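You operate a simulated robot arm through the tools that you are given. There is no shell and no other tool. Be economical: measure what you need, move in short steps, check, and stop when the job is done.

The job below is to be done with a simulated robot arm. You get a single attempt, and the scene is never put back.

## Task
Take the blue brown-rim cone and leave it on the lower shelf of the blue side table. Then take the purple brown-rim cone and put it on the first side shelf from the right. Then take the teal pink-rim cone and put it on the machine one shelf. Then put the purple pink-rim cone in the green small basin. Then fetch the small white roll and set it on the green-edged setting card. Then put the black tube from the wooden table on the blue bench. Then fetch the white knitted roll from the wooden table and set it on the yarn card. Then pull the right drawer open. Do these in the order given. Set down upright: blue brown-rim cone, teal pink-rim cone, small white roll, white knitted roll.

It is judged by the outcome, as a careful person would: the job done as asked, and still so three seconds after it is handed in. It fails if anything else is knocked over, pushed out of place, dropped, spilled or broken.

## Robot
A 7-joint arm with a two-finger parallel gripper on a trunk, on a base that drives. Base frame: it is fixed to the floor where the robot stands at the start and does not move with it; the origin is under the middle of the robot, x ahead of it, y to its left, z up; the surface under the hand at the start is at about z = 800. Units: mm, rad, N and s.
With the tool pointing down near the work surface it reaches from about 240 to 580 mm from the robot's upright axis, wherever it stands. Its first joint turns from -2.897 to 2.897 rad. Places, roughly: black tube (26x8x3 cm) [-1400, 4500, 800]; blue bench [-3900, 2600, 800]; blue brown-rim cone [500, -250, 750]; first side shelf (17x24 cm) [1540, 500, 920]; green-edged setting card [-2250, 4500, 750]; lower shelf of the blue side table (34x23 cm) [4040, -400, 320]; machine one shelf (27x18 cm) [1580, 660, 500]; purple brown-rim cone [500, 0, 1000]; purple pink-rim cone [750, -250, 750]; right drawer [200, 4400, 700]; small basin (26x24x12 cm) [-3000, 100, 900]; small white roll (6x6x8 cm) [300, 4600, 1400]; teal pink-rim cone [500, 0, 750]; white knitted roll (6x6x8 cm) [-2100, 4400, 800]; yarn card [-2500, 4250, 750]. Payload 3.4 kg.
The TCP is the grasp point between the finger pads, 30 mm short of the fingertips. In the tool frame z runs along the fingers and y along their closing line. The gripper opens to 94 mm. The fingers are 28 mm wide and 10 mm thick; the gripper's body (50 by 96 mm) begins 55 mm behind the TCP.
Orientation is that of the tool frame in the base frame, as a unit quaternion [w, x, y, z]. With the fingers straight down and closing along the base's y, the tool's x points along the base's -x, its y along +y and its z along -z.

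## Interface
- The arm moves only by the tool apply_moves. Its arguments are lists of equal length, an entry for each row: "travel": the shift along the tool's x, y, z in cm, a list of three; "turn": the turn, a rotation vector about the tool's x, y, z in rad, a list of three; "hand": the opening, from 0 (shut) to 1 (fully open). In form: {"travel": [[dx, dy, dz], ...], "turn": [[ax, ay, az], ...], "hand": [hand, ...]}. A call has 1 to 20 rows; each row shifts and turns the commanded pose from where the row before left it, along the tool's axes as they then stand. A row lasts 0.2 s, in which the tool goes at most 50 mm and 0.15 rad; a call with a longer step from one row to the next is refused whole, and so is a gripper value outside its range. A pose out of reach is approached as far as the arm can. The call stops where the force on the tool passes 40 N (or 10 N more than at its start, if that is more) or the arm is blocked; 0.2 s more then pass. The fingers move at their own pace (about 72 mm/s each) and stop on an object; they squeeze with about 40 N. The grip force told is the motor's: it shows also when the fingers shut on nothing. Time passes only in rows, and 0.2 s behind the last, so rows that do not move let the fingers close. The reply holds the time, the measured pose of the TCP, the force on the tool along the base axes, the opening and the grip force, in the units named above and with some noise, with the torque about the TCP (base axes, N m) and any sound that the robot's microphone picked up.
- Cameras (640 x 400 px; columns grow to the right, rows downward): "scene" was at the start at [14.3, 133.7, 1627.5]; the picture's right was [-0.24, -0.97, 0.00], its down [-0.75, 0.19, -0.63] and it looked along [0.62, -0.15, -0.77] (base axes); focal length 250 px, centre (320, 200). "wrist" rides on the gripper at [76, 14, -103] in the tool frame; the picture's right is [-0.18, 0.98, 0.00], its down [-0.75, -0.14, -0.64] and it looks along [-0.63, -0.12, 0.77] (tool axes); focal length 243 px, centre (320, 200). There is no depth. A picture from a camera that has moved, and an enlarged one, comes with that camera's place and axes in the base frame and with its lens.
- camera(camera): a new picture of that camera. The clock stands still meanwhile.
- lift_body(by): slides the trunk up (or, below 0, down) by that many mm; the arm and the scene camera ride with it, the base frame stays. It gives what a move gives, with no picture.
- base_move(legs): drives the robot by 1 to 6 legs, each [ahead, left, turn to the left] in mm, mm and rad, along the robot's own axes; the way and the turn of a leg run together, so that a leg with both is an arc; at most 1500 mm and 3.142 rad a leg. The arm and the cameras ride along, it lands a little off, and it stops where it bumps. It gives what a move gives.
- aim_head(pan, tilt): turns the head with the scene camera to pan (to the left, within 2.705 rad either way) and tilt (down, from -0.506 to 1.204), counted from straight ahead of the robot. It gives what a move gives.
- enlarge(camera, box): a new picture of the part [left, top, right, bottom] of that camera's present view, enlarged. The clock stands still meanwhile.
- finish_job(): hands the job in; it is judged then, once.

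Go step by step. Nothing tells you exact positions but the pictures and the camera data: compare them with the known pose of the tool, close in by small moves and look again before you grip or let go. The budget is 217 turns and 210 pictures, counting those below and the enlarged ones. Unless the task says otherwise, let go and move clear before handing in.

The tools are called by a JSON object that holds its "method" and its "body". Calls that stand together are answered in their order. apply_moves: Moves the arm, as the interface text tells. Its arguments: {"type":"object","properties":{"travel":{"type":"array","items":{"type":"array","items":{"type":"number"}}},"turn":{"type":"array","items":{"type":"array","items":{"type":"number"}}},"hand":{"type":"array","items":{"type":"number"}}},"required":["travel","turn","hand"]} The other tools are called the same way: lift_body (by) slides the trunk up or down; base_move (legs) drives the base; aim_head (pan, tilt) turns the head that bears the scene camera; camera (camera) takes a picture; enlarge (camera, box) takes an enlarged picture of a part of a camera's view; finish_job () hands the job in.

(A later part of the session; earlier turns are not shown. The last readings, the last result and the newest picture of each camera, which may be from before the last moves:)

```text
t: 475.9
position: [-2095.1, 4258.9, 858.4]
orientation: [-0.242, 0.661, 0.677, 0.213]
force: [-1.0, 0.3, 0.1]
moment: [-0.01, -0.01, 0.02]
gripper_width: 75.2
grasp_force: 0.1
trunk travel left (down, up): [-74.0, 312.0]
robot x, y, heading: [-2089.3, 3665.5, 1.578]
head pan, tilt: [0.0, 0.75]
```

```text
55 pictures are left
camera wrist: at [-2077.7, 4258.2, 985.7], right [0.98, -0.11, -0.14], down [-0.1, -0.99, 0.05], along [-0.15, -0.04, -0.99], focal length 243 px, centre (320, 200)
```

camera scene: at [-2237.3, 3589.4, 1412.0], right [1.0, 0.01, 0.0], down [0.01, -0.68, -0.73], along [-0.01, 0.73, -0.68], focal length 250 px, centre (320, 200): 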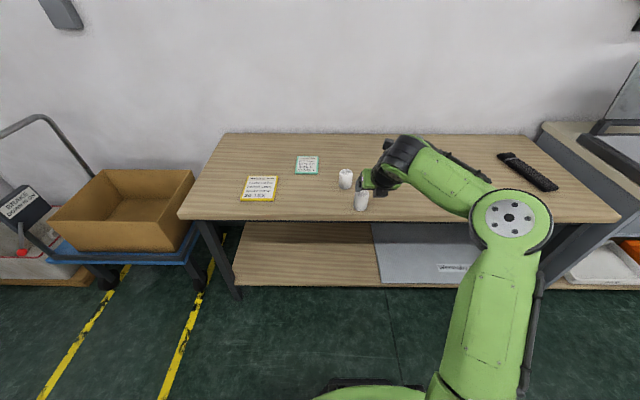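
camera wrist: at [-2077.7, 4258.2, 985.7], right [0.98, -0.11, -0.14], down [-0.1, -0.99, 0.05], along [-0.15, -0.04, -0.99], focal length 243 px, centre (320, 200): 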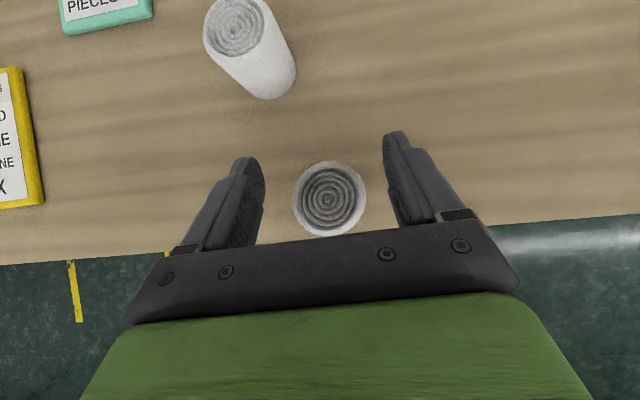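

Aligned. Descend to z≈800 and grip.

{"method": "apply_moves", "body": {"travel": [[-2.0, 0, 2.0], [-1.9, 0, 2.3], [0, 0, 0], [0, 0, 0], [0, 0, 0], [0, 0, 0], [0, 0, 0]], "turn": [[0, 0, 0], [0, 0, 0], [0, 0, 0], [0, 0, 0], [0, 0, 0], [0, 0, 0], [0, 0, 0]], "hand": [0.8, 0.8, 0.8, 0.6, 0.4, 0.3, 0.3]}}

{"method": "camera", "body": {"camera": "wrist"}}

```text
t: 477.4
position: [-2098.0, 4250.2, 801.2]
orientation: [-0.241, 0.661, 0.678, 0.213]
force: [-0.4, 0.0, -0.1]
moment: [0.01, -0.03, -0.02]
gripper_width: 52.9
grasp_force: 39.6
trunk travel left (down, up): [-74.0, 312.0]
robot x, y, heading: [-2088.9, 3667.0, 1.579]
head pan, tilt: [0.0, 0.75]
```

```text
54 pictures are left
camera wrist: at [-2080.4, 4249.3, 928.2], right [0.98, -0.11, -0.14], down [-0.11, -0.99, 0.05], along [-0.15, -0.04, -0.99], focal length 243 px, centre (320, 200)
```

wrist: 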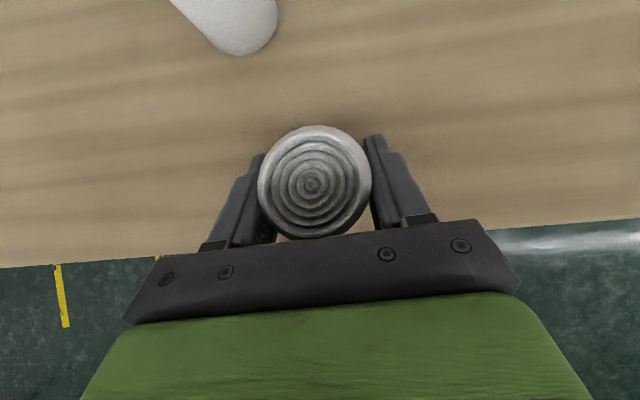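

Gripped upright. Raise 100 mm and move toward the green card.

{"method": "lift_body", "body": {"by": 110}}

{"method": "base_move", "body": {"legs": [[0, 206, 0], [170, 0, 0]]}}

{"method": "camera", "body": {"camera": "wrist"}}

{"method": "enlarge", "body": {"camera": "scene", "box": [230, 100, 430, 225]}}

```text
t: 478.9
position: [-2097.9, 4249.3, 910.1]
orientation: [-0.241, 0.661, 0.678, 0.212]
force: [-0.4, -0.1, 0.0]
moment: [-0.01, 0.01, 0.0]
gripper_width: 52.9
grasp_force: 39.9
trunk travel left (down, up): [-184.0, 202.0]
robot x, y, heading: [-2090.7, 3668.4, 1.582]
head pan, tilt: [0.0, 0.75]
```

```text
t: 481.6
position: [-2298.3, 4421.6, 910.7]
orientation: [-0.241, 0.662, 0.678, 0.212]
force: [-0.1, 0.0, -0.3]
moment: [-0.04, 0.0, -0.06]
gripper_width: 52.8
grasp_force: 40.0
trunk travel left (down, up): [-184.0, 202.0]
robot x, y, heading: [-2287.5, 3842.1, 1.577]
head pan, tilt: [0.0, 0.75]
```

```text
53 pictures are left
camera wrist: at [-2280.2, 4421.7, 1038.2], right [0.98, -0.11, -0.14], down [-0.11, -0.99, 0.06], along [-0.15, -0.04, -0.99], focal length 243 px, centre (320, 200)
```

wrist: 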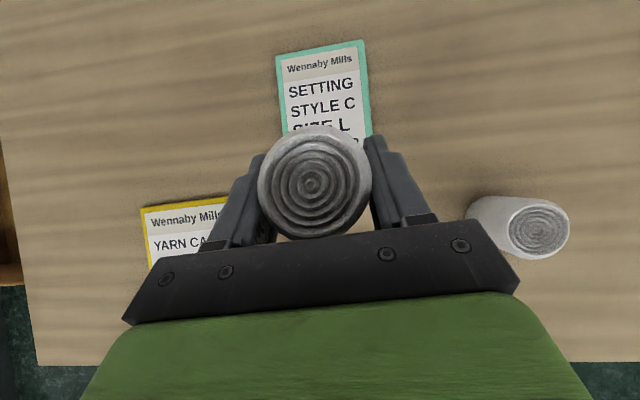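

```text
3.20 times, centred on (330, 162) of scene
camera zoom: at [-2443.3, 3862.0, 1522.7], right [1.0, 0.01, 0.0], down [0.01, -0.68, -0.73], along [-0.01, 0.73, -0.68], focal length 800 px, centre (288, 320)
```

zoom: 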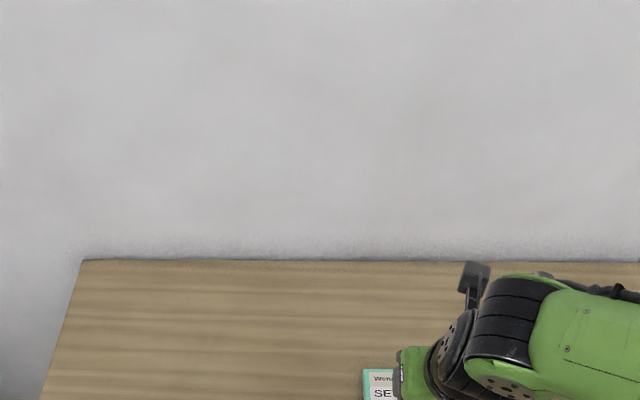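

The green card's centre is about [-2301, 4520]. Extending the arm ~95 mm forward over it.

{"method": "apply_moves", "body": {"travel": [[2.5, 0, 1.95], [2.5, 0, 1.95], [2.5, -0.2, 1.95], [0, 0, 0]], "turn": [[0, 0, 0], [0, 0, 0], [0, 0, 0], [0, 0, 0]], "hand": [0.3, 0.3, 0.3, 0.3]}}

{"method": "camera", "body": {"camera": "wrist"}}

```text
t: 482.6
position: [-2302.9, 4515.4, 911.3]
orientation: [-0.241, 0.662, 0.677, 0.213]
force: [-0.3, -0.5, -0.3]
moment: [0.0, -0.01, 0.0]
gripper_width: 52.9
grasp_force: 40.1
trunk travel left (down, up): [-184.0, 202.0]
robot x, y, heading: [-2292.6, 3836.0, 1.578]
head pan, tilt: [0.0, 0.75]
```

```text
51 pictures are left
camera wrist: at [-2284.9, 4515.4, 1038.3], right [0.98, -0.11, -0.14], down [-0.11, -0.99, 0.06], along [-0.15, -0.04, -0.99], focal length 243 px, centre (320, 200)
```

wrist: 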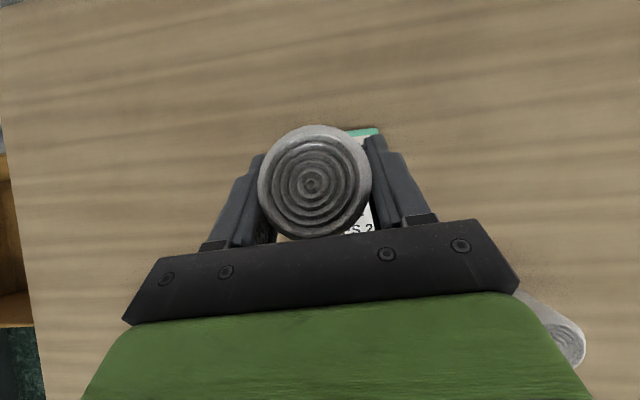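

Well placed over the card. Lowering.

{"method": "lift_body", "body": {"by": -98}}

{"method": "apply_moves", "body": {"travel": [[-0.2, 0, 0.25], [-0.2, 0, 0.25], [-0.2, 0, 0.25], [-0.2, 0, 0.25], [0, 0, 0]], "turn": [[0, 0, 0], [0, 0, 0], [0, 0, 0], [0, 0, 0], [0, 0, 0]], "hand": [0.3, 0.3, 0.3, 0.3, 0.3]}}

```text
t: 483.9
position: [-2302.4, 4516.8, 812.4]
orientation: [-0.241, 0.662, 0.677, 0.213]
force: [0.5, 0.8, 0.4]
moment: [-0.02, -0.02, -0.01]
gripper_width: 52.8
grasp_force: 39.9
trunk travel left (down, up): [-86.0, 300.0]
robot x, y, heading: [-2290.9, 3838.3, 1.579]
head pan, tilt: [0.0, 0.75]
```

```text
t: 485.0
position: [-2302.6, 4519.8, 810.4]
orientation: [-0.248, 0.66, 0.673, 0.221]
force: [-0.5, 1.2, 13.9]
moment: [-0.16, -0.11, 0.0]
gripper_width: 53.3
grasp_force: 40.5
trunk travel left (down, up): [-86.0, 300.0]
robot x, y, heading: [-2287.7, 3836.1, 1.58]
head pan, tilt: [0.0, 0.75]
stopped in row 5: the force on the tool passed its limit at 43 N (the readings are from after the stop); the commanded pose is now the measured one
```

Contact with the card. Release and raise straight up.

{"method": "apply_moves", "body": {"travel": [[0, 0, 0], [0, 0, 0], [0, 0, 0], [0, 0, 0]], "turn": [[0, 0, 0], [0, 0, 0], [0, 0, 0], [0, 0, 0]], "hand": [0.45, 0.6, 0.8, 0.8]}}

{"method": "lift_body", "body": {"by": 150}}

{"method": "camera", "body": {"camera": "wrist"}}

```text
t: 486.0
position: [-2303.0, 4519.9, 807.3]
orientation: [-0.246, 0.661, 0.675, 0.218]
force: [-0.6, -0.4, -0.3]
moment: [-0.01, 0.02, 0.02]
gripper_width: 75.2
grasp_force: 0.1
trunk travel left (down, up): [-86.0, 300.0]
robot x, y, heading: [-2295.2, 3838.2, 1.579]
head pan, tilt: [0.0, 0.75]
```

```text
t: 487.7
position: [-2302.9, 4520.2, 955.3]
orientation: [-0.246, 0.661, 0.675, 0.218]
force: [-0.1, -0.4, 0.3]
moment: [0.02, 0.02, 0.01]
gripper_width: 75.3
grasp_force: 0.1
trunk travel left (down, up): [-236.0, 150.0]
robot x, y, heading: [-2288.4, 3837.2, 1.572]
head pan, tilt: [0.0, 0.75]
```

```text
50 pictures are left
camera wrist: at [-2285.7, 4517.1, 1083.5], right [0.98, -0.11, -0.14], down [-0.11, -0.99, 0.04], along [-0.15, -0.02, -0.99], focal length 243 px, centre (320, 200)
```

wrist: 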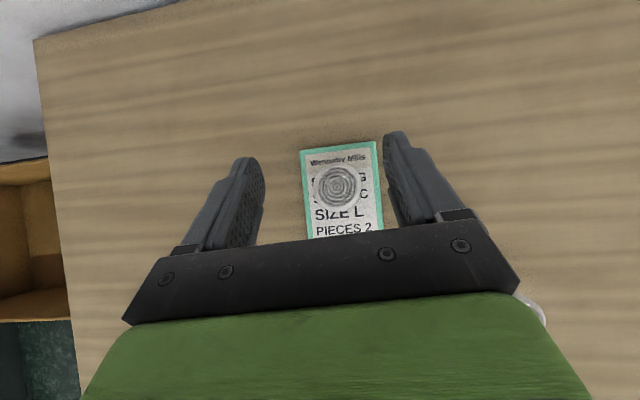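

The small white roll stands on the green-edged card. Next the black tube near [-1341, 4480], lying roughly along y. Moving right along the table, retracting and pitching the tool down further.

{"method": "apply_moves", "body": {"travel": [[-3.1, 0, -2.5], [-3.1, 0, -2.5], [-3.1, 0, -2.5], [0, 0, 0], [0, 0, 0], [0, 0, 0], [0, 0, 0], [0, 0, 0]], "turn": [[0, 0, 0], [0, 0, 0], [0, 0, 0], [0, -0.14, 0], [0, -0.14, 0], [0, -0.14, 0], [0, -0.14, 0], [0, 0, 0]], "hand": [1, 1, 1, 1, 1, 1, 1, 1]}}

{"method": "base_move", "body": {"legs": [[0, -955, 0]]}}

{"method": "camera", "body": {"camera": "wrist"}}

{"method": "camera", "body": {"camera": "scene"}}

```text
t: 489.5
position: [-2299.3, 4400.5, 957.2]
orientation: [-0.05, 0.696, 0.716, 0.025]
force: [-0.1, 0.2, 0.2]
moment: [0.03, -0.02, 0.0]
gripper_width: 94.1
grasp_force: 0.1
trunk travel left (down, up): [-236.0, 150.0]
robot x, y, heading: [-2291.8, 3836.0, 1.58]
head pan, tilt: [0.0, 0.75]
```

```text
t: 494.4
position: [-1370.7, 4404.8, 955.3]
orientation: [-0.05, 0.697, 0.715, 0.027]
force: [0.6, -1.3, 0.7]
moment: [0.02, 0.01, 0.0]
gripper_width: 94.0
grasp_force: 0.1
trunk travel left (down, up): [-236.0, 150.0]
robot x, y, heading: [-1365.5, 3842.0, 1.577]
head pan, tilt: [0.0, 0.75]
```

```text
49 pictures are left
camera wrist: at [-1356.4, 4470.2, 1066.3], right [0.99, -0.16, -0.05], down [-0.1, -0.82, 0.56], along [-0.13, -0.55, -0.83], focal length 243 px, centre (320, 200)
```

wrist: 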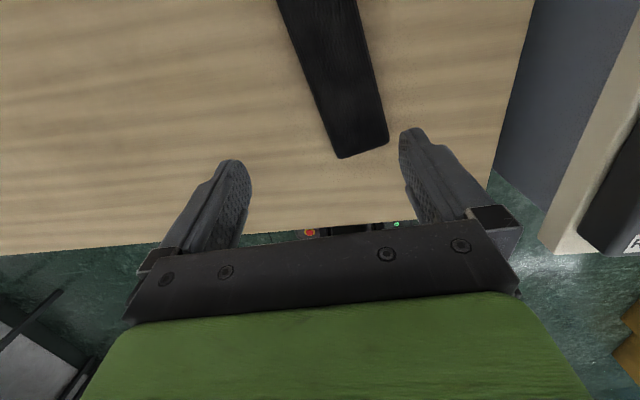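

```text
48 pictures are left
camera scene: at [-1518.3, 3865.3, 1574.1], right [1.0, 0.0, 0.0], down [0.0, -0.68, -0.73], along [0.0, 0.73, -0.68], focal length 250 px, centre (320, 200)
```

scene: 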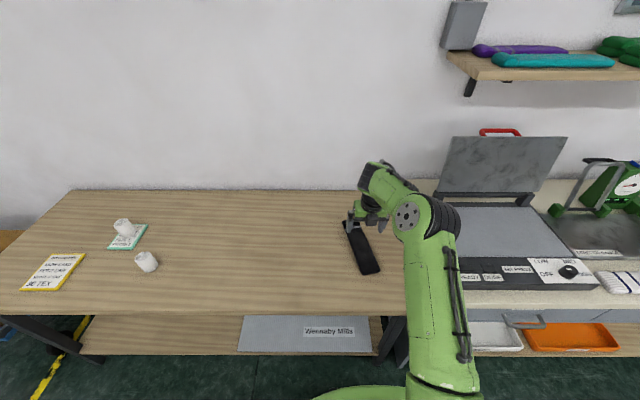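

The tube's near end is at [-1337, 4351] and its axis leans ~0.22 rad toward -x. I'll shift to about [-1357, 4440] and yaw the tool to match.

{"method": "apply_moves", "body": {"travel": [[3.5, 1.3, 0], [0, 0, 0], [0, 0, 0], [0, 0, 2], [0, 0, 0]], "turn": [[0, 0, 0], [0, 0, -0.1], [0, 0, -0.1], [0, 0, 0], [0, 0, 0]], "hand": [1, 1, 1, 1, 1]}}

{"method": "lift_body", "body": {"by": -60}}

{"method": "camera", "body": {"camera": "wrist"}}

```text
t: 495.6
position: [-1360.2, 4442.5, 940.7]
orientation: [-0.047, 0.622, 0.781, 0.033]
force: [-0.5, -0.1, -0.2]
moment: [-0.02, 0.02, 0.03]
gripper_width: 94.0
grasp_force: 0.0
trunk travel left (down, up): [-236.0, 150.0]
robot x, y, heading: [-1366.0, 3841.4, 1.57]
head pan, tilt: [0.0, 0.75]
```

```text
t: 496.6
position: [-1360.9, 4442.3, 882.2]
orientation: [-0.048, 0.623, 0.78, 0.032]
force: [0.1, -0.1, -0.6]
moment: [0.02, -0.02, 0.01]
gripper_width: 94.0
grasp_force: 0.0
trunk travel left (down, up): [-176.0, 210.0]
robot x, y, heading: [-1368.7, 3844.5, 1.574]
head pan, tilt: [0.0, 0.75]
```

```text
47 pictures are left
camera wrist: at [-1360.6, 4509.7, 992.1], right [1.0, 0.04, -0.03], down [0.05, -0.83, 0.55], along [0.0, -0.55, -0.83], focal length 243 px, centre (320, 200)
```

wrist: 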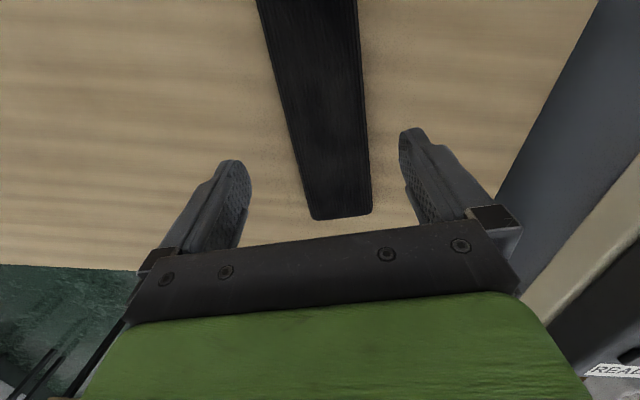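

Aligned; shift 6 mm and descend 88 mm, then check before closing.

{"method": "apply_moves", "body": {"travel": [[0, 0.6, 0], [0, 0, 0]], "turn": [[0, 0, 0], [0, 0, 0]], "hand": [1, 1]}}

{"method": "lift_body", "body": {"by": -88}}

{"method": "camera", "body": {"camera": "wrist"}}

```text
t: 497.2
position: [-1354.5, 4444.9, 880.8]
orientation: [-0.047, 0.622, 0.781, 0.032]
force: [0.3, -0.1, 0.4]
moment: [0.02, 0.01, -0.01]
gripper_width: 94.3
grasp_force: 0.1
trunk travel left (down, up): [-176.0, 210.0]
robot x, y, heading: [-1366.6, 3844.4, 1.57]
head pan, tilt: [0.0, 0.75]
```

```text
t: 498.4
position: [-1355.0, 4443.9, 792.8]
orientation: [-0.046, 0.622, 0.781, 0.031]
force: [-0.1, 0.2, -0.4]
moment: [-0.04, -0.01, 0.01]
gripper_width: 93.8
grasp_force: 0.0
trunk travel left (down, up): [-88.0, 298.0]
robot x, y, heading: [-1365.6, 3843.2, 1.57]
head pan, tilt: [0.0, 0.75]
```

```text
46 pictures are left
camera wrist: at [-1354.4, 4511.4, 902.5], right [1.0, 0.04, -0.03], down [0.05, -0.83, 0.55], along [0.0, -0.56, -0.83], focal length 243 px, centre (320, 200)
```

wrist: 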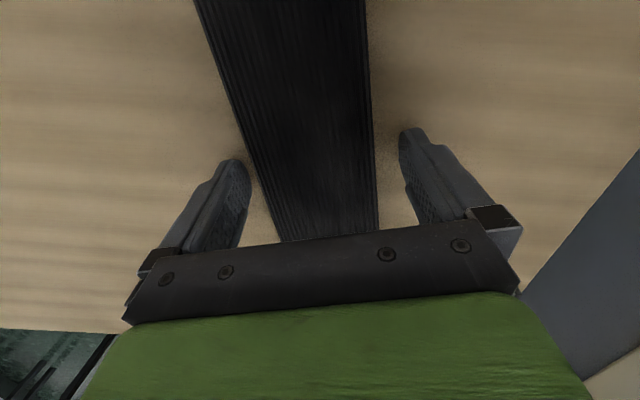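

Straddling the tube well. Close and lift.

{"method": "apply_moves", "body": {"travel": [[0, 0, 0], [0, 0, 0], [0, 0, 0], [0, 0, 0]], "turn": [[0, 0, 0], [0, 0, 0], [0, 0, 0], [0, 0, 0]], "hand": [0.7, 0.5, 0.4, 0.4]}}

{"method": "lift_body", "body": {"by": 280}}

{"method": "camera", "body": {"camera": "wrist"}}

```text
t: 499.4
position: [-1355.2, 4444.7, 793.7]
orientation: [-0.047, 0.622, 0.781, 0.032]
force: [-0.1, -0.3, 1.4]
moment: [-0.02, -0.05, -0.02]
gripper_width: 68.6
grasp_force: 39.9
trunk travel left (down, up): [-88.0, 298.0]
robot x, y, heading: [-1364.9, 3844.7, 1.572]
head pan, tilt: [0.0, 0.75]
```

```text
t: 502.2
position: [-1354.9, 4445.5, 1073.1]
orientation: [-0.047, 0.622, 0.781, 0.032]
force: [0.2, -0.1, 0.4]
moment: [-0.01, 0.0, -0.04]
gripper_width: 68.4
grasp_force: 40.0
trunk travel left (down, up): [-368.0, 18.0]
robot x, y, heading: [-1366.0, 3842.8, 1.57]
head pan, tilt: [0.0, 0.75]
```

```text
45 pictures are left
camera wrist: at [-1354.4, 4511.2, 1183.6], right [1.0, 0.04, -0.03], down [0.05, -0.83, 0.55], along [0.0, -0.56, -0.83], focal length 243 px, centre (320, 200)
```

wrist: 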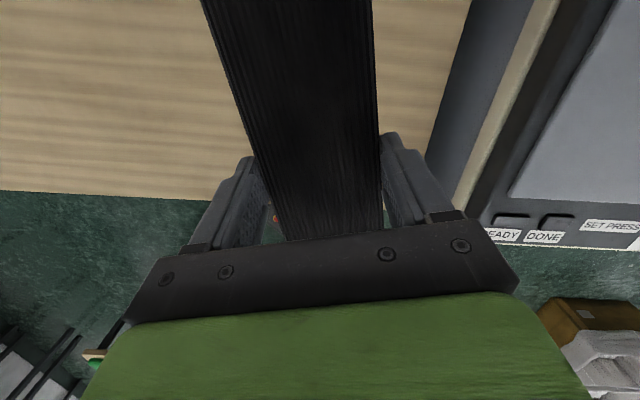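

Tube held. Blue bench lies along the left wall around x -4200…-3600, y up to 3235. I'll back off, go left to x≈-2950, back to y≈2700 and turn to face it.

{"method": "base_move", "body": {"legs": [[-130, 0, 0], [0, 800, 0], [0, 780, 0]]}}

{"method": "aim_head", "body": {"pan": 1.9, "tilt": 0.5}}

{"method": "camera", "body": {"camera": "scene"}}

```text
t: 511.3
position: [-2946.4, 4311.8, 1072.2]
orientation: [-0.046, 0.622, 0.781, 0.032]
force: [0.1, 0.6, 0.0]
moment: [-0.04, 0.02, -0.01]
gripper_width: 68.2
grasp_force: 39.9
trunk travel left (down, up): [-368.0, 18.0]
robot x, y, heading: [-2962.4, 3708.9, 1.573]
head pan, tilt: [0.0, 0.75]
```

```text
t: 513.2
position: [-2945.6, 4311.3, 1072.2]
orientation: [-0.047, 0.623, 0.78, 0.032]
force: [0.0, 0.6, -1.2]
moment: [0.01, 0.0, 0.04]
gripper_width: 68.4
grasp_force: 39.9
trunk travel left (down, up): [-368.0, 18.0]
robot x, y, heading: [-2962.0, 3705.1, 1.571]
head pan, tilt: [1.901, 0.499]
```

```text
44 pictures are left
camera scene: at [-3197.5, 3619.0, 1728.7], right [-0.32, 0.95, 0.0], down [0.45, 0.16, -0.88], along [-0.83, -0.29, -0.48], focal length 250 px, centre (320, 200)
```

scene: 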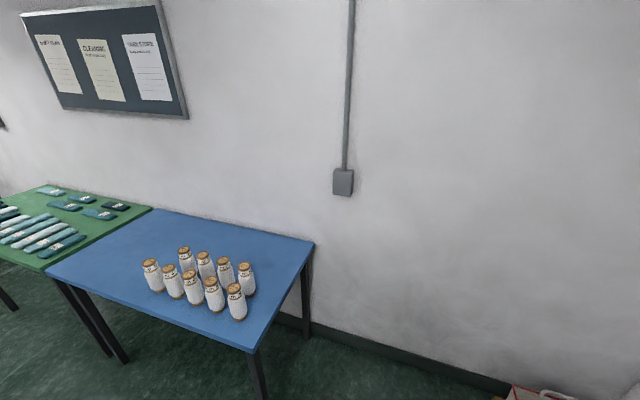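

The bench is free between y≈2000 and 2550 (cones stand at y 2600–3030). I'll go to y≈2270, turn to face it, and approach.

{"method": "base_move", "body": {"legs": [[-1430, 0, 0], [0, 0, 1.57], [180, 0, 0]]}}

{"method": "aim_head", "body": {"pan": 0.0, "tilt": 0.75}}

{"method": "camera", "body": {"camera": "scene"}}

{"method": "camera", "body": {"camera": "wrist"}}

```text
t: 525.3
position: [-3746.9, 2285.2, 1072.1]
orientation: [-0.055, -0.113, 0.992, -0.01]
force: [0.6, 0.4, 0.0]
moment: [0.0, -0.05, 0.01]
gripper_width: 68.7
grasp_force: 39.7
trunk travel left (down, up): [-368.0, 18.0]
robot x, y, heading: [-3144.7, 2277.4, -3.135]
head pan, tilt: [1.901, 0.499]
```

```text
t: 527.1
position: [-3744.9, 2285.3, 1072.5]
orientation: [-0.056, -0.113, 0.992, -0.01]
force: [0.1, 0.2, -0.1]
moment: [-0.02, 0.01, -0.01]
gripper_width: 68.5
grasp_force: 40.2
trunk travel left (down, up): [-368.0, 18.0]
robot x, y, heading: [-3141.9, 2271.9, -3.131]
head pan, tilt: [0.0, 0.75]
```

```text
43 pictures are left
camera scene: at [-3165.1, 2122.2, 1706.7], right [-0.01, 1.0, 0.0], down [0.68, 0.0, -0.73], along [-0.73, 0.0, -0.68], focal length 250 px, centre (320, 200)
```

scene: 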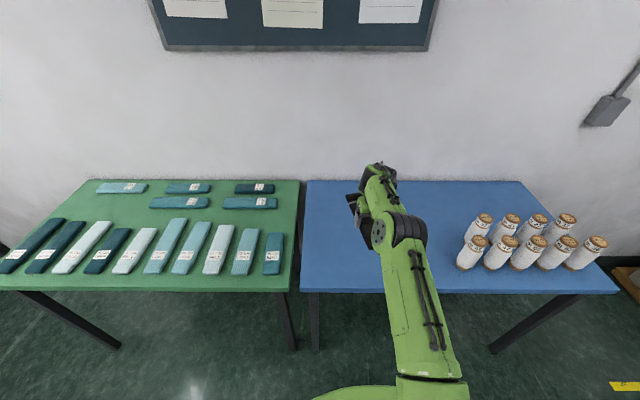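

```text
42 pictures are left
camera wrist: at [-3811.7, 2285.8, 1183.4], right [-0.04, 1.0, -0.03], down [0.83, 0.05, 0.55], along [0.55, 0.0, -0.83], focal length 243 px, centre (320, 200)
```

wrist: 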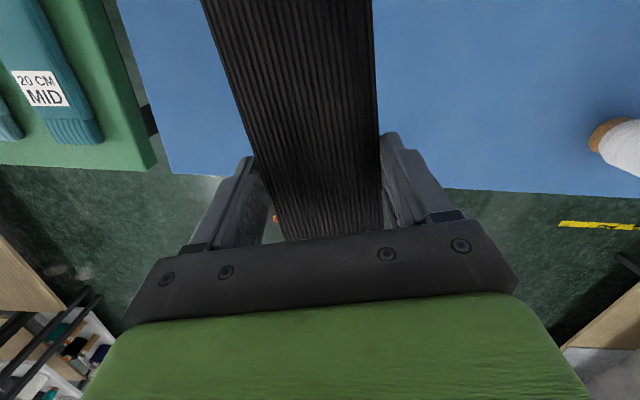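

Bench is free under the tube. Drive 60 mm more and lower the trunk by 190 mm, then check.

{"method": "base_move", "body": {"legs": [[60, 0, 0]]}}

{"method": "lift_body", "body": {"by": -190}}

{"method": "camera", "body": {"camera": "scene"}}

```text
t: 528.1
position: [-3805.3, 2286.3, 1071.5]
orientation: [-0.055, -0.113, 0.992, -0.011]
force: [0.4, 0.1, -1.5]
moment: [-0.02, -0.02, 0.0]
gripper_width: 68.7
grasp_force: 39.5
trunk travel left (down, up): [-368.0, 18.0]
robot x, y, heading: [-3199.4, 2276.3, -3.141]
head pan, tilt: [0.0, 0.75]
```

```text
t: 530.2
position: [-3804.9, 2286.1, 882.0]
orientation: [-0.055, -0.112, 0.992, -0.01]
force: [-0.6, 0.2, 0.0]
moment: [0.0, -0.03, 0.0]
gripper_width: 68.4
grasp_force: 40.1
trunk travel left (down, up): [-178.0, 208.0]
robot x, y, heading: [-3203.7, 2273.7, -3.133]
head pan, tilt: [0.0, 0.75]
```

```text
41 pictures are left
camera scene: at [-3224.5, 2122.1, 1516.7], right [0.0, 1.0, 0.0], down [0.68, 0.0, -0.73], along [-0.73, 0.0, -0.68], focal length 250 px, centre (320, 200)
```

scene: 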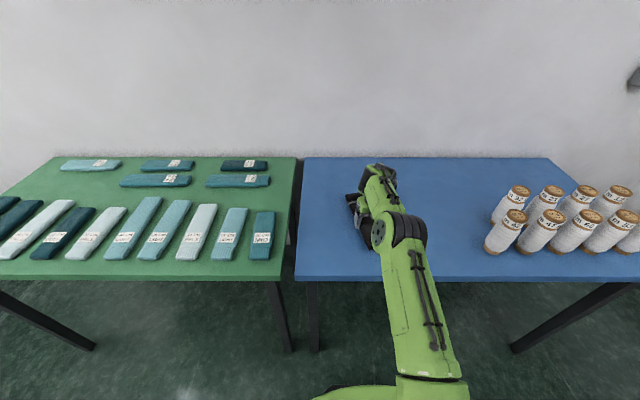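

Lower with the arm: 30 mm, then small steps to contact.

{"method": "apply_moves", "body": {"travel": [[0, 0, 1.5], [0, 0, 1.5], [0, 0, 0.5], [0, 0, 0.4], [0, 0, 0.4], [0, 0, 0.4], [0, 0, 0.4], [0, 0, 0.4], [0, 0, 0.4], [0, 0, 0]], "turn": [[0, 0, 0], [0, 0, 0], [0, 0, 0], [0, 0, 0], [0, 0, 0], [0, 0, 0], [0, 0, 0], [0, 0, 0], [0, 0, 0], [0, 0, 0]], "hand": [0.4, 0.4, 0.4, 0.4, 0.4, 0.4, 0.4, 0.4, 0.4, 0.4]}}

```text
t: 530.8
position: [-3808.8, 2286.1, 870.7]
orientation: [-0.065, -0.109, 0.992, -0.01]
force: [7.6, -1.6, 20.6]
moment: [0.72, -0.93, -0.59]
gripper_width: 68.5
grasp_force: 40.0
trunk travel left (down, up): [-178.0, 208.0]
robot x, y, heading: [-3204.5, 2277.2, -3.14]
head pan, tilt: [0.0, 0.75]
stopped in row 2: the force on the tool passed its limit at 50 N (the readings are from after the stop); the commanded pose is now the measured one
```

Contact: bench surface ≈835, tube bottom resting. Release and rise.

{"method": "apply_moves", "body": {"travel": [[0, 0, -0.1], [0, 0, 0], [0, 0, 0], [0, 0, 0]], "turn": [[0, 0, 0], [0, 0, 0], [0, 0, 0], [0, 0, 0]], "hand": [0.6, 0.8, 1, 1]}}

{"method": "lift_body", "body": {"by": 190}}

{"method": "camera", "body": {"camera": "wrist"}}

{"method": "base_move", "body": {"legs": [[-240, 0, 0]]}}

{"method": "camera", "body": {"camera": "scene"}}

```text
t: 531.8
position: [-3808.8, 2281.0, 871.1]
orientation: [-0.065, -0.115, 0.991, -0.009]
force: [6.1, -22.1, 29.2]
moment: [0.6, -0.16, -0.12]
gripper_width: 81.5
grasp_force: 0.1
trunk travel left (down, up): [-178.0, 208.0]
robot x, y, heading: [-3201.3, 2274.6, -3.139]
head pan, tilt: [0.0, 0.75]
```

```text
t: 533.8
position: [-3809.9, 2286.1, 1057.7]
orientation: [-0.062, -0.111, 0.992, -0.009]
force: [0.1, -0.3, 0.0]
moment: [-0.01, 0.02, 0.01]
gripper_width: 94.2
grasp_force: 0.2
trunk travel left (down, up): [-368.0, 18.0]
robot x, y, heading: [-3203.5, 2276.8, -3.142]
head pan, tilt: [0.0, 0.75]
```

```text
40 pictures are left
camera wrist: at [-3874.7, 2286.8, 1170.3], right [-0.04, 1.0, -0.03], down [0.84, 0.05, 0.54], along [0.54, 0.0, -0.84], focal length 243 px, centre (320, 200)
```

wrist: 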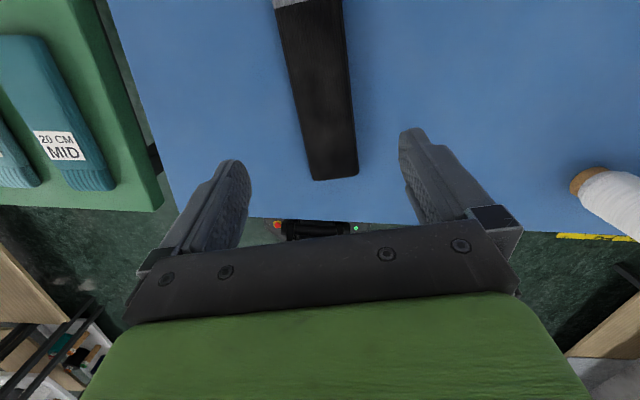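

```text
t: 535.6
position: [-3573.7, 2287.7, 1057.8]
orientation: [-0.063, -0.109, 0.992, -0.01]
force: [0.8, -0.1, 0.1]
moment: [-0.01, 0.01, 0.02]
gripper_width: 94.0
grasp_force: 0.0
trunk travel left (down, up): [-368.0, 18.0]
robot x, y, heading: [-2963.9, 2274.7, 3.139]
head pan, tilt: [0.0, 0.75]
```

```text
39 pictures are left
camera scene: at [-2988.7, 2122.3, 1706.7], right [0.0, 1.0, 0.0], down [0.68, 0.0, -0.73], along [-0.73, 0.0, -0.68], focal length 250 px, centre (320, 200)
```

scene: 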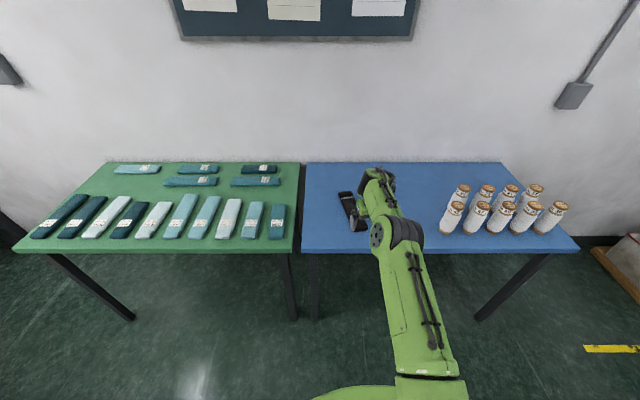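

The tube lies on the blue bench. Now the white knitted roll near [-2141, 4384]; returning to the wooden table and re-orienting the tool.

{"method": "base_move", "body": {"legs": [[0, 0, -1.568], [1400, 0, 0], [0, -820, 0]]}}

{"method": "apply_moves", "body": {"travel": [[0, 0, 0], [0, 0, 0], [0, 0, 0], [0, 0, 0], [0, 0, 0], [0, 0, 0], [0, 0, 0]], "turn": [[0, 0, 0.1], [0, 0, 0.1], [0, 0.13, 0], [0, 0.13, 0], [0, 0.13, 0], [0, 0.12, 0], [0, 0, 0]], "hand": [0.8, 0.8, 0.8, 0.8, 0.8, 0.8, 0.8]}}

{"method": "lift_body", "body": {"by": -100}}

{"method": "camera", "body": {"camera": "wrist"}}

{"method": "camera", "body": {"camera": "scene"}}

```text
t: 550.5
position: [-2123.6, 4281.6, 1058.5]
orientation: [-0.052, 0.613, 0.788, 0.037]
force: [-0.7, 0.2, 0.1]
moment: [-0.02, -0.01, -0.02]
gripper_width: 93.9
grasp_force: 0.1
trunk travel left (down, up): [-368.0, 18.0]
robot x, y, heading: [-2119.1, 3674.5, 1.598]
head pan, tilt: [0.0, 0.75]
```

```text
t: 552.1
position: [-2124.5, 4283.4, 1058.2]
orientation: [-0.235, 0.658, 0.685, 0.205]
force: [0.3, 0.2, -0.5]
moment: [0.04, 0.01, 0.02]
gripper_width: 75.4
grasp_force: 0.1
trunk travel left (down, up): [-368.0, 18.0]
robot x, y, heading: [-2119.0, 3674.0, 1.603]
head pan, tilt: [0.0, 0.75]
```

```text
t: 553.4
position: [-2124.8, 4283.5, 955.9]
orientation: [-0.235, 0.658, 0.686, 0.204]
force: [-0.2, -0.2, 0.0]
moment: [-0.02, -0.03, -0.01]
gripper_width: 75.1
grasp_force: 0.1
trunk travel left (down, up): [-268.0, 118.0]
robot x, y, heading: [-2116.4, 3673.4, 1.603]
head pan, tilt: [0.0, 0.75]
```

```text
38 pictures are left
camera wrist: at [-2107.0, 4284.5, 1084.2], right [0.99, -0.1, -0.14], down [-0.09, -0.99, 0.08], along [-0.14, -0.06, -0.99], focal length 243 px, centre (320, 200)
```

wrist: 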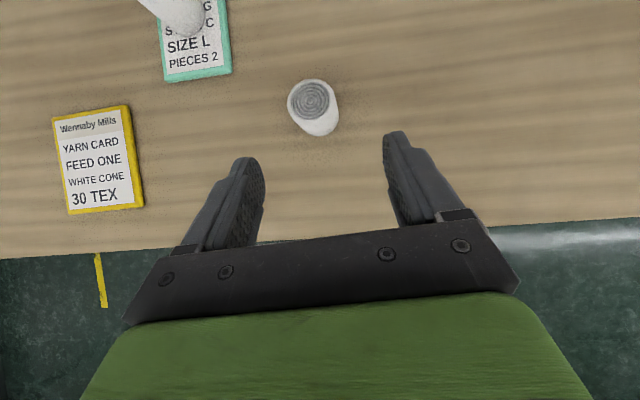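

```text
37 pictures are left
camera scene: at [-2272.9, 3693.3, 1605.6], right [1.0, 0.03, 0.0], down [0.02, -0.68, -0.73], along [-0.02, 0.73, -0.68], focal length 250 px, centre (320, 200)
```

scene: 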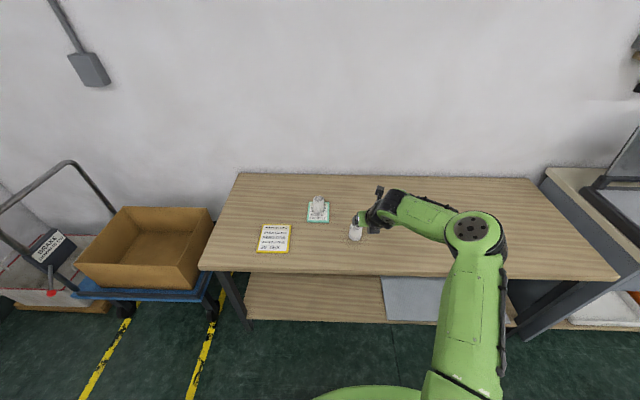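

Knitted roll centre ≈[-2140, 4377]. Correct heading, align above it and lower.

{"method": "base_move", "body": {"legs": [[0, 0, -0.028], [90, 32, 0]]}}

{"method": "lift_body", "body": {"by": -96}}

{"method": "camera", "body": {"camera": "wrist"}}

```text
t: 554.9
position: [-2137.2, 4370.9, 956.4]
orientation: [-0.232, 0.668, 0.676, 0.207]
force: [-0.3, -0.2, -0.1]
moment: [-0.01, 0.0, 0.0]
gripper_width: 75.3
grasp_force: 0.0
trunk travel left (down, up): [-268.0, 118.0]
robot x, y, heading: [-2153.5, 3761.5, 1.569]
head pan, tilt: [0.0, 0.75]
```

```text
t: 556.2
position: [-2138.3, 4368.4, 861.9]
orientation: [-0.232, 0.669, 0.675, 0.208]
force: [-0.2, 0.6, 0.6]
moment: [0.01, -0.02, -0.01]
gripper_width: 75.4
grasp_force: 0.0
trunk travel left (down, up): [-172.0, 214.0]
robot x, y, heading: [-2154.2, 3761.6, 1.571]
head pan, tilt: [0.0, 0.75]
```

```text
36 pictures are left
camera wrist: at [-2120.9, 4371.1, 989.3], right [0.98, -0.13, -0.14], down [-0.12, -0.99, 0.08], along [-0.15, -0.06, -0.99], focal length 243 px, centre (320, 200)
```

wrist: 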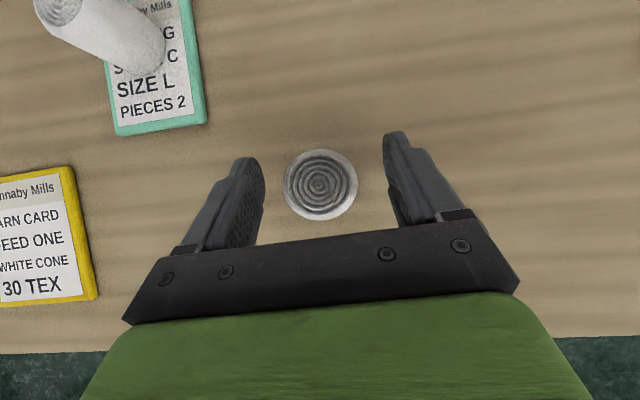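

{"method": "apply_moves", "body": {"travel": [[0, -0.5, 0], [0, 0, 0]], "turn": [[0, 0, 0], [0, 0, 0]], "hand": [0.8, 0.8]}}

{"method": "lift_body", "body": {"by": -60}}

{"method": "apply_moves", "body": {"travel": [[0, 0, 0], [0, 0, 0], [0, 0, 0], [0, 0, 0]], "turn": [[0, 0, 0], [0, 0, 0], [0, 0, 0], [0, 0, 0]], "hand": [0.6, 0.4, 0.3, 0.3]}}

{"method": "lift_body", "body": {"by": 110}}

{"method": "camera", "body": {"camera": "wrist"}}

```text
t: 556.8
position: [-2142.9, 4369.5, 861.8]
orientation: [-0.233, 0.668, 0.675, 0.207]
force: [-0.4, 0.3, -0.2]
moment: [0.03, 0.01, -0.04]
gripper_width: 75.3
grasp_force: 0.0
trunk travel left (down, up): [-172.0, 214.0]
robot x, y, heading: [-2152.7, 3759.8, 1.571]
head pan, tilt: [0.0, 0.75]
```

```text
t: 557.8
position: [-2143.2, 4369.7, 802.0]
orientation: [-0.232, 0.668, 0.675, 0.208]
force: [-0.1, -0.8, -0.7]
moment: [-0.05, -0.03, 0.01]
gripper_width: 75.0
grasp_force: 0.0
trunk travel left (down, up): [-112.0, 274.0]
robot x, y, heading: [-2154.1, 3761.8, 1.573]
head pan, tilt: [0.0, 0.75]
```

```text
t: 558.8
position: [-2143.2, 4369.7, 802.2]
orientation: [-0.232, 0.669, 0.675, 0.208]
force: [0.1, -0.1, 2.2]
moment: [0.0, -0.05, 0.01]
gripper_width: 52.8
grasp_force: 39.9
trunk travel left (down, up): [-112.0, 274.0]
robot x, y, heading: [-2153.9, 3760.1, 1.565]
head pan, tilt: [0.0, 0.75]
```

```text
t: 560.2
position: [-2143.2, 4369.2, 911.4]
orientation: [-0.232, 0.669, 0.675, 0.207]
force: [0.1, 0.2, -1.1]
moment: [-0.01, 0.01, 0.02]
gripper_width: 52.7
grasp_force: 40.0
trunk travel left (down, up): [-222.0, 164.0]
robot x, y, heading: [-2152.2, 3761.9, 1.569]
head pan, tilt: [0.0, 0.75]
```

```text
35 pictures are left
camera wrist: at [-2125.5, 4371.2, 1038.9], right [0.98, -0.13, -0.14], down [-0.12, -0.99, 0.08], along [-0.15, -0.06, -0.99], focal length 243 px, centre (320, 200)
```

wrist: 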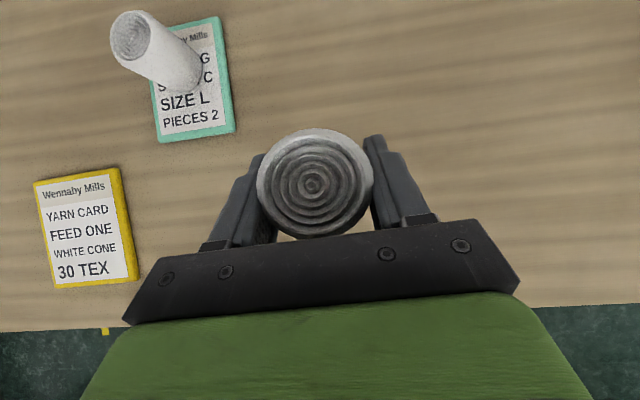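

Held. The yarn card centre is ≈[-2486, 4354]. Moving left 343 mm.

{"method": "base_move", "body": {"legs": [[-13, 343, 0]]}}

{"method": "camera", "body": {"camera": "wrist"}}

{"method": "camera", "body": {"camera": "scene"}}

```text
t: 562.5
position: [-2503.2, 4355.4, 911.3]
orientation: [-0.233, 0.665, 0.678, 0.207]
force: [-0.1, 0.6, 0.0]
moment: [0.01, 0.02, 0.01]
gripper_width: 52.5
grasp_force: 39.7
trunk travel left (down, up): [-222.0, 164.0]
robot x, y, heading: [-2509.9, 3746.7, 1.574]
head pan, tilt: [0.0, 0.75]
```

```text
34 pictures are left
camera wrist: at [-2486.8, 4357.2, 1039.0], right [0.98, -0.12, -0.14], down [-0.11, -0.99, 0.08], along [-0.15, -0.06, -0.99], focal length 243 px, centre (320, 200)
```

wrist: 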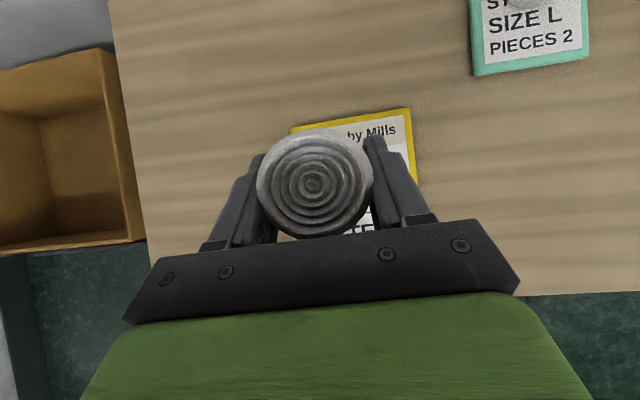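

```text
33 pictures are left
camera scene: at [-2661.8, 3770.0, 1560.1], right [1.0, 0.01, 0.0], down [0.0, -0.68, -0.73], along [0.0, 0.73, -0.68], focal length 250 px, centre (320, 200)
```

scene: 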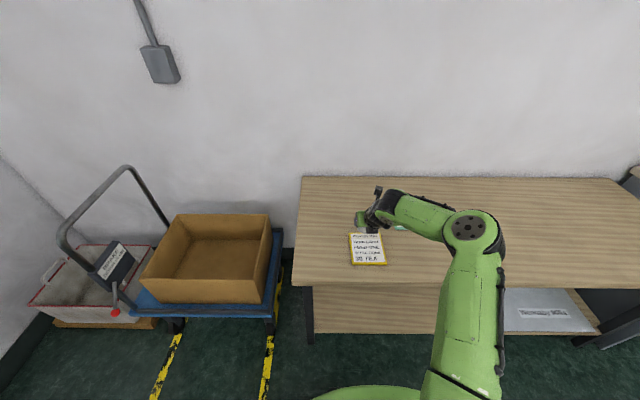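

Shift 16 mm to +x so the roll is centred on the card, then lower.

{"method": "apply_moves", "body": {"travel": [[0, 1.6, 0], [0, 0, 0]], "turn": [[0, 0, 0], [0, 0, 0]], "hand": [0.3, 0.3]}}

{"method": "lift_body", "body": {"by": -97}}

{"method": "apply_moves", "body": {"travel": [[-0.2, 0, 0.25], [-0.2, 0, 0.25], [-0.2, 0, 0.25], [-0.2, 0, 0.25], [0, 0, 0]], "turn": [[0, 0, 0], [0, 0, 0], [0, 0, 0], [0, 0, 0], [0, 0, 0]], "hand": [0.3, 0.3, 0.3, 0.3, 0.3]}}

```text
t: 563.1
position: [-2487.6, 4356.2, 911.8]
orientation: [-0.232, 0.665, 0.679, 0.206]
force: [-0.1, 0.4, -0.7]
moment: [-0.02, -0.03, 0.02]
gripper_width: 52.5
grasp_force: 39.9
trunk travel left (down, up): [-222.0, 164.0]
robot x, y, heading: [-2508.5, 3747.6, 1.58]
head pan, tilt: [0.0, 0.75]
```

```text
t: 564.4
position: [-2487.3, 4356.1, 816.2]
orientation: [-0.233, 0.666, 0.678, 0.207]
force: [-0.9, -0.4, -0.1]
moment: [-0.01, -0.03, -0.01]
gripper_width: 52.7
grasp_force: 39.4
trunk travel left (down, up): [-125.0, 261.0]
robot x, y, heading: [-2510.8, 3746.0, 1.58]
head pan, tilt: [0.0, 0.75]
```

```text
t: 565.5
position: [-2489.7, 4359.5, 809.8]
orientation: [-0.241, 0.664, 0.675, 0.214]
force: [0.7, 0.2, 13.9]
moment: [-0.17, -0.22, -0.05]
gripper_width: 52.6
grasp_force: 40.4
trunk travel left (down, up): [-125.0, 261.0]
robot x, y, heading: [-2509.7, 3749.2, 1.579]
head pan, tilt: [0.0, 0.75]
stopped in row 5: the force on the tool passed its limit at 42 N (the readings are from after the stop); the commanded pose is now the measured one
```

Contact with the card. Release and rise.

{"method": "apply_moves", "body": {"travel": [[0, 0, 0], [0, 0, 0], [0, 0, 0], [0, 0, 0]], "turn": [[0, 0, 0], [0, 0, 0], [0, 0, 0], [0, 0, 0]], "hand": [0.45, 0.6, 0.8, 0.8]}}

{"method": "lift_body", "body": {"by": 200}}

{"method": "base_move", "body": {"legs": [[-100, 0, 0]]}}

{"method": "camera", "body": {"camera": "wrist"}}

```text
t: 566.5
position: [-2488.9, 4357.9, 807.4]
orientation: [-0.237, 0.665, 0.677, 0.21]
force: [0.7, 0.2, -0.1]
moment: [0.01, 0.02, 0.0]
gripper_width: 75.2
grasp_force: 0.1
trunk travel left (down, up): [-125.0, 261.0]
robot x, y, heading: [-2508.5, 3748.2, 1.576]
head pan, tilt: [0.0, 0.75]
```

```text
t: 568.7
position: [-2489.0, 4357.8, 1007.6]
orientation: [-0.238, 0.664, 0.676, 0.211]
force: [0.1, -0.2, 1.2]
moment: [0.05, -0.02, -0.04]
gripper_width: 74.9
grasp_force: 0.1
trunk travel left (down, up): [-325.0, 61.0]
robot x, y, heading: [-2507.0, 3748.2, 1.581]
head pan, tilt: [0.0, 0.75]
```

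```text
t: 569.8
position: [-2487.2, 4253.2, 1007.8]
orientation: [-0.238, 0.665, 0.675, 0.212]
force: [0.4, -0.2, 0.0]
moment: [-0.02, -0.01, -0.03]
gripper_width: 75.3
grasp_force: 0.0
trunk travel left (down, up): [-325.0, 61.0]
robot x, y, heading: [-2508.0, 3646.1, 1.575]
head pan, tilt: [0.0, 0.75]
```

```text
32 pictures are left
camera wrist: at [-2469.6, 4253.8, 1135.3], right [0.98, -0.12, -0.14], down [-0.11, -0.99, 0.06], along [-0.15, -0.04, -0.99], focal length 243 px, centre (320, 200)
```

wrist: 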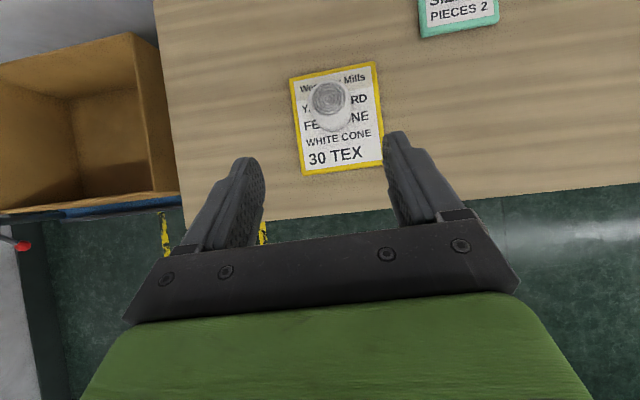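

The knitted roll stands on the yarn card. Last: the right drawer (LABELS), handle around [234, 4165, 733]. I'll level the tool and roll it 90° so the fingers close vertically on the bar.

{"method": "apply_moves", "body": {"travel": [[-2.2, 0, -1.8], [-2.2, 0, -1.8], [0, 0, 0], [0, 0, 0], [0, 0, 0], [0, 0, 0], [0, 0, 0], [0, 0, 0], [0, 0, 0]], "turn": [[0, 0, 0], [0, 0, 0], [0, 0.145, 0], [0, 0.145, 0], [0, 0.145, 0], [0, 0.145, 0], [0, 0.145, 0], [0, 0.145, 0], [0, 0, 0]], "hand": [0.8, 0.8, 0.8, 0.8, 0.8, 0.8, 0.8, 0.8, 0.8]}}

{"method": "apply_moves", "body": {"travel": [[0, 0, 0], [0, 0, 0], [0, 0, 0], [0, 0, 0], [0, 0, 0], [0, 0, 0], [0, 0, 0], [0, 0, 0], [0, 0, 0], [0, 0, 0], [0, 0, 0], [0, 0, 0]], "turn": [[0, 0, -0.143], [0, 0, -0.143], [0, 0, -0.143], [0, 0, -0.143], [0, 0, -0.143], [0, 0, -0.143], [0, 0, -0.143], [0, 0, -0.143], [0, 0, -0.143], [0, 0, -0.143], [0, 0, -0.143], [0, 0, 0]], "hand": [0.8, 0.8, 0.8, 0.8, 0.8, 0.8, 0.8, 0.8, 0.8, 0.8, 0.8, 0.8]}}

```text
t: 571.8
position: [-2484.6, 4197.6, 1007.6]
orientation: [-0.5, 0.514, 0.511, 0.474]
force: [0.2, 0.4, -0.2]
moment: [-0.03, 0.02, 0.01]
gripper_width: 75.1
grasp_force: 0.1
trunk travel left (down, up): [-325.0, 61.0]
robot x, y, heading: [-2510.3, 3642.8, 1.578]
head pan, tilt: [0.0, 0.75]
```

```text
t: 574.4
position: [-2486.5, 4197.5, 1009.4]
orientation: [-0.019, 0.0, 0.726, 0.688]
force: [-0.7, 0.0, 0.8]
moment: [0.01, -0.01, -0.01]
gripper_width: 75.0
grasp_force: 0.0
trunk travel left (down, up): [-325.0, 61.0]
robot x, y, heading: [-2511.1, 3644.9, 1.581]
head pan, tilt: [0.0, 0.75]
```

Tool is level with fingers closing vertically. Sliding right along the tables to the drawer bench.

{"method": "base_move", "body": {"legs": [[-60, 0, -0.01], [0, -1400, 0], [0, -1300, 0]]}}

{"method": "aim_head", "body": {"pan": 0.0, "tilt": 0.85}}

{"method": "camera", "body": {"camera": "scene"}}

```text
t: 588.0
position: [192.2, 4200.9, 1009.1]
orientation: [-0.024, -0.004, 0.726, 0.687]
force: [0.0, 0.6, -0.6]
moment: [-0.01, 0.0, 0.01]
gripper_width: 75.5
grasp_force: 0.2
trunk travel left (down, up): [-325.0, 61.0]
robot x, y, heading: [176.9, 3649.9, 1.591]
head pan, tilt: [0.0, 0.75]
```

```text
t: 588.7
position: [191.2, 4202.1, 1009.5]
orientation: [-0.025, -0.004, 0.726, 0.688]
force: [-0.1, -0.7, -0.4]
moment: [-0.03, -0.02, -0.04]
gripper_width: 75.3
grasp_force: 0.1
trunk travel left (down, up): [-325.0, 61.0]
robot x, y, heading: [179.4, 3645.6, 1.589]
head pan, tilt: [0.0, 0.85]
```

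```text
31 pictures are left
camera scene: at [25.1, 3664.1, 1655.5], right [1.0, 0.02, 0.0], down [0.01, -0.75, -0.66], along [-0.01, 0.66, -0.75], focal length 250 px, centre (320, 200)
```

scene: 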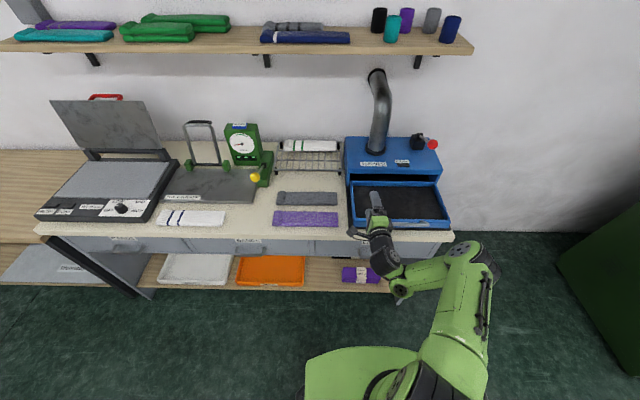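

I'll back off 330 mm, lower the trunk to handle height, and look.

{"method": "base_move", "body": {"legs": [[-330, 0, -0.018]]}}

{"method": "lift_body", "body": {"by": -270}}

{"method": "aim_head", "body": {"pan": -0.15, "tilt": 0.55}}

{"method": "camera", "body": {"camera": "scene"}}

{"method": "enlarge", "body": {"camera": "scene", "box": [240, 170, 440, 295]}}

{"method": "camera", "body": {"camera": "wrist"}}

```text
t: 590.9
position: [208.9, 3868.5, 1010.1]
orientation: [-0.014, 0.007, 0.725, 0.688]
force: [-0.4, -0.6, 0.3]
moment: [-0.03, 0.02, 0.02]
gripper_width: 75.3
grasp_force: 0.1
trunk travel left (down, up): [-325.0, 61.0]
robot x, y, heading: [177.5, 3314.5, 1.563]
head pan, tilt: [0.0, 0.85]
```

```text
t: 593.7
position: [209.0, 3868.5, 737.8]
orientation: [-0.014, 0.006, 0.725, 0.688]
force: [-0.5, 0.5, 0.2]
moment: [-0.01, 0.0, 0.03]
gripper_width: 75.4
grasp_force: 0.0
trunk travel left (down, up): [-55.0, 331.0]
robot x, y, heading: [173.6, 3317.8, 1.561]
head pan, tilt: [0.0, 0.85]
```

```text
t: 594.5
position: [208.8, 3868.4, 739.4]
orientation: [-0.015, 0.006, 0.726, 0.687]
force: [-0.3, 0.0, 0.4]
moment: [0.04, 0.04, -0.04]
gripper_width: 75.1
grasp_force: 0.0
trunk travel left (down, up): [-55.0, 331.0]
robot x, y, heading: [175.5, 3319.6, 1.557]
head pan, tilt: [-0.15, 0.55]
```

```text
30 pictures are left
camera scene: at [40.4, 3347.3, 1410.1], right [0.99, -0.16, 0.0], down [-0.08, -0.52, -0.85], along [0.14, 0.84, -0.52], focal length 250 px, centre (320, 200)
```

scene: 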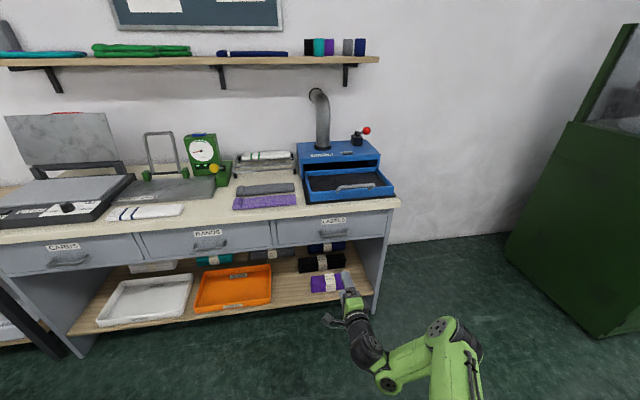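

```text
3.20 times, centred on (340, 232) of scene
camera zoom: at [40.4, 3347.3, 1410.1], right [0.99, -0.16, 0.0], down [-0.08, -0.52, -0.85], along [0.14, 0.84, -0.52], focal length 800 px, centre (256, 96)
```

zoom: 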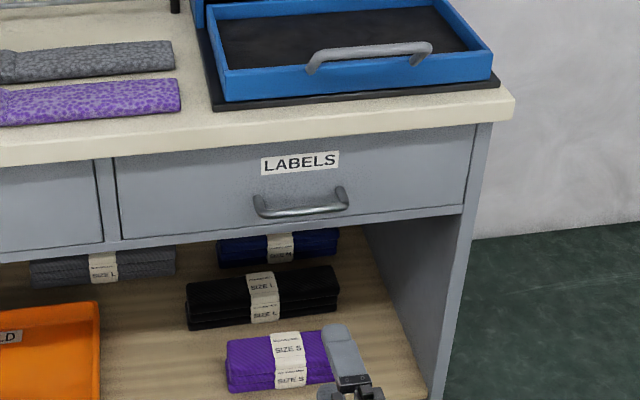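

```text
28 pictures are left
camera wrist: at [133.9, 3767.3, 760.9], right [0.21, 0.05, 0.98], down [0.76, -0.64, -0.13], along [0.62, 0.77, -0.18], focal length 243 px, centre (320, 200)
```

wrist: 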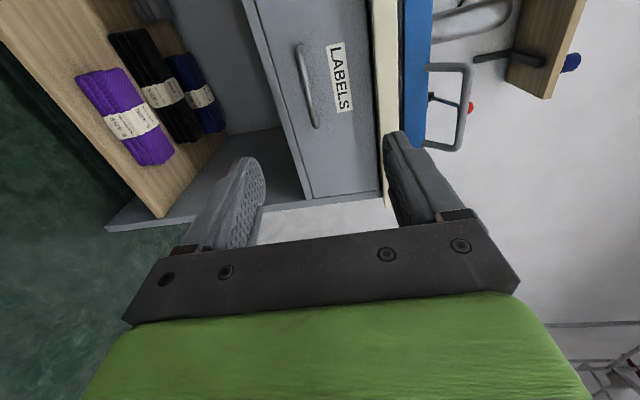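

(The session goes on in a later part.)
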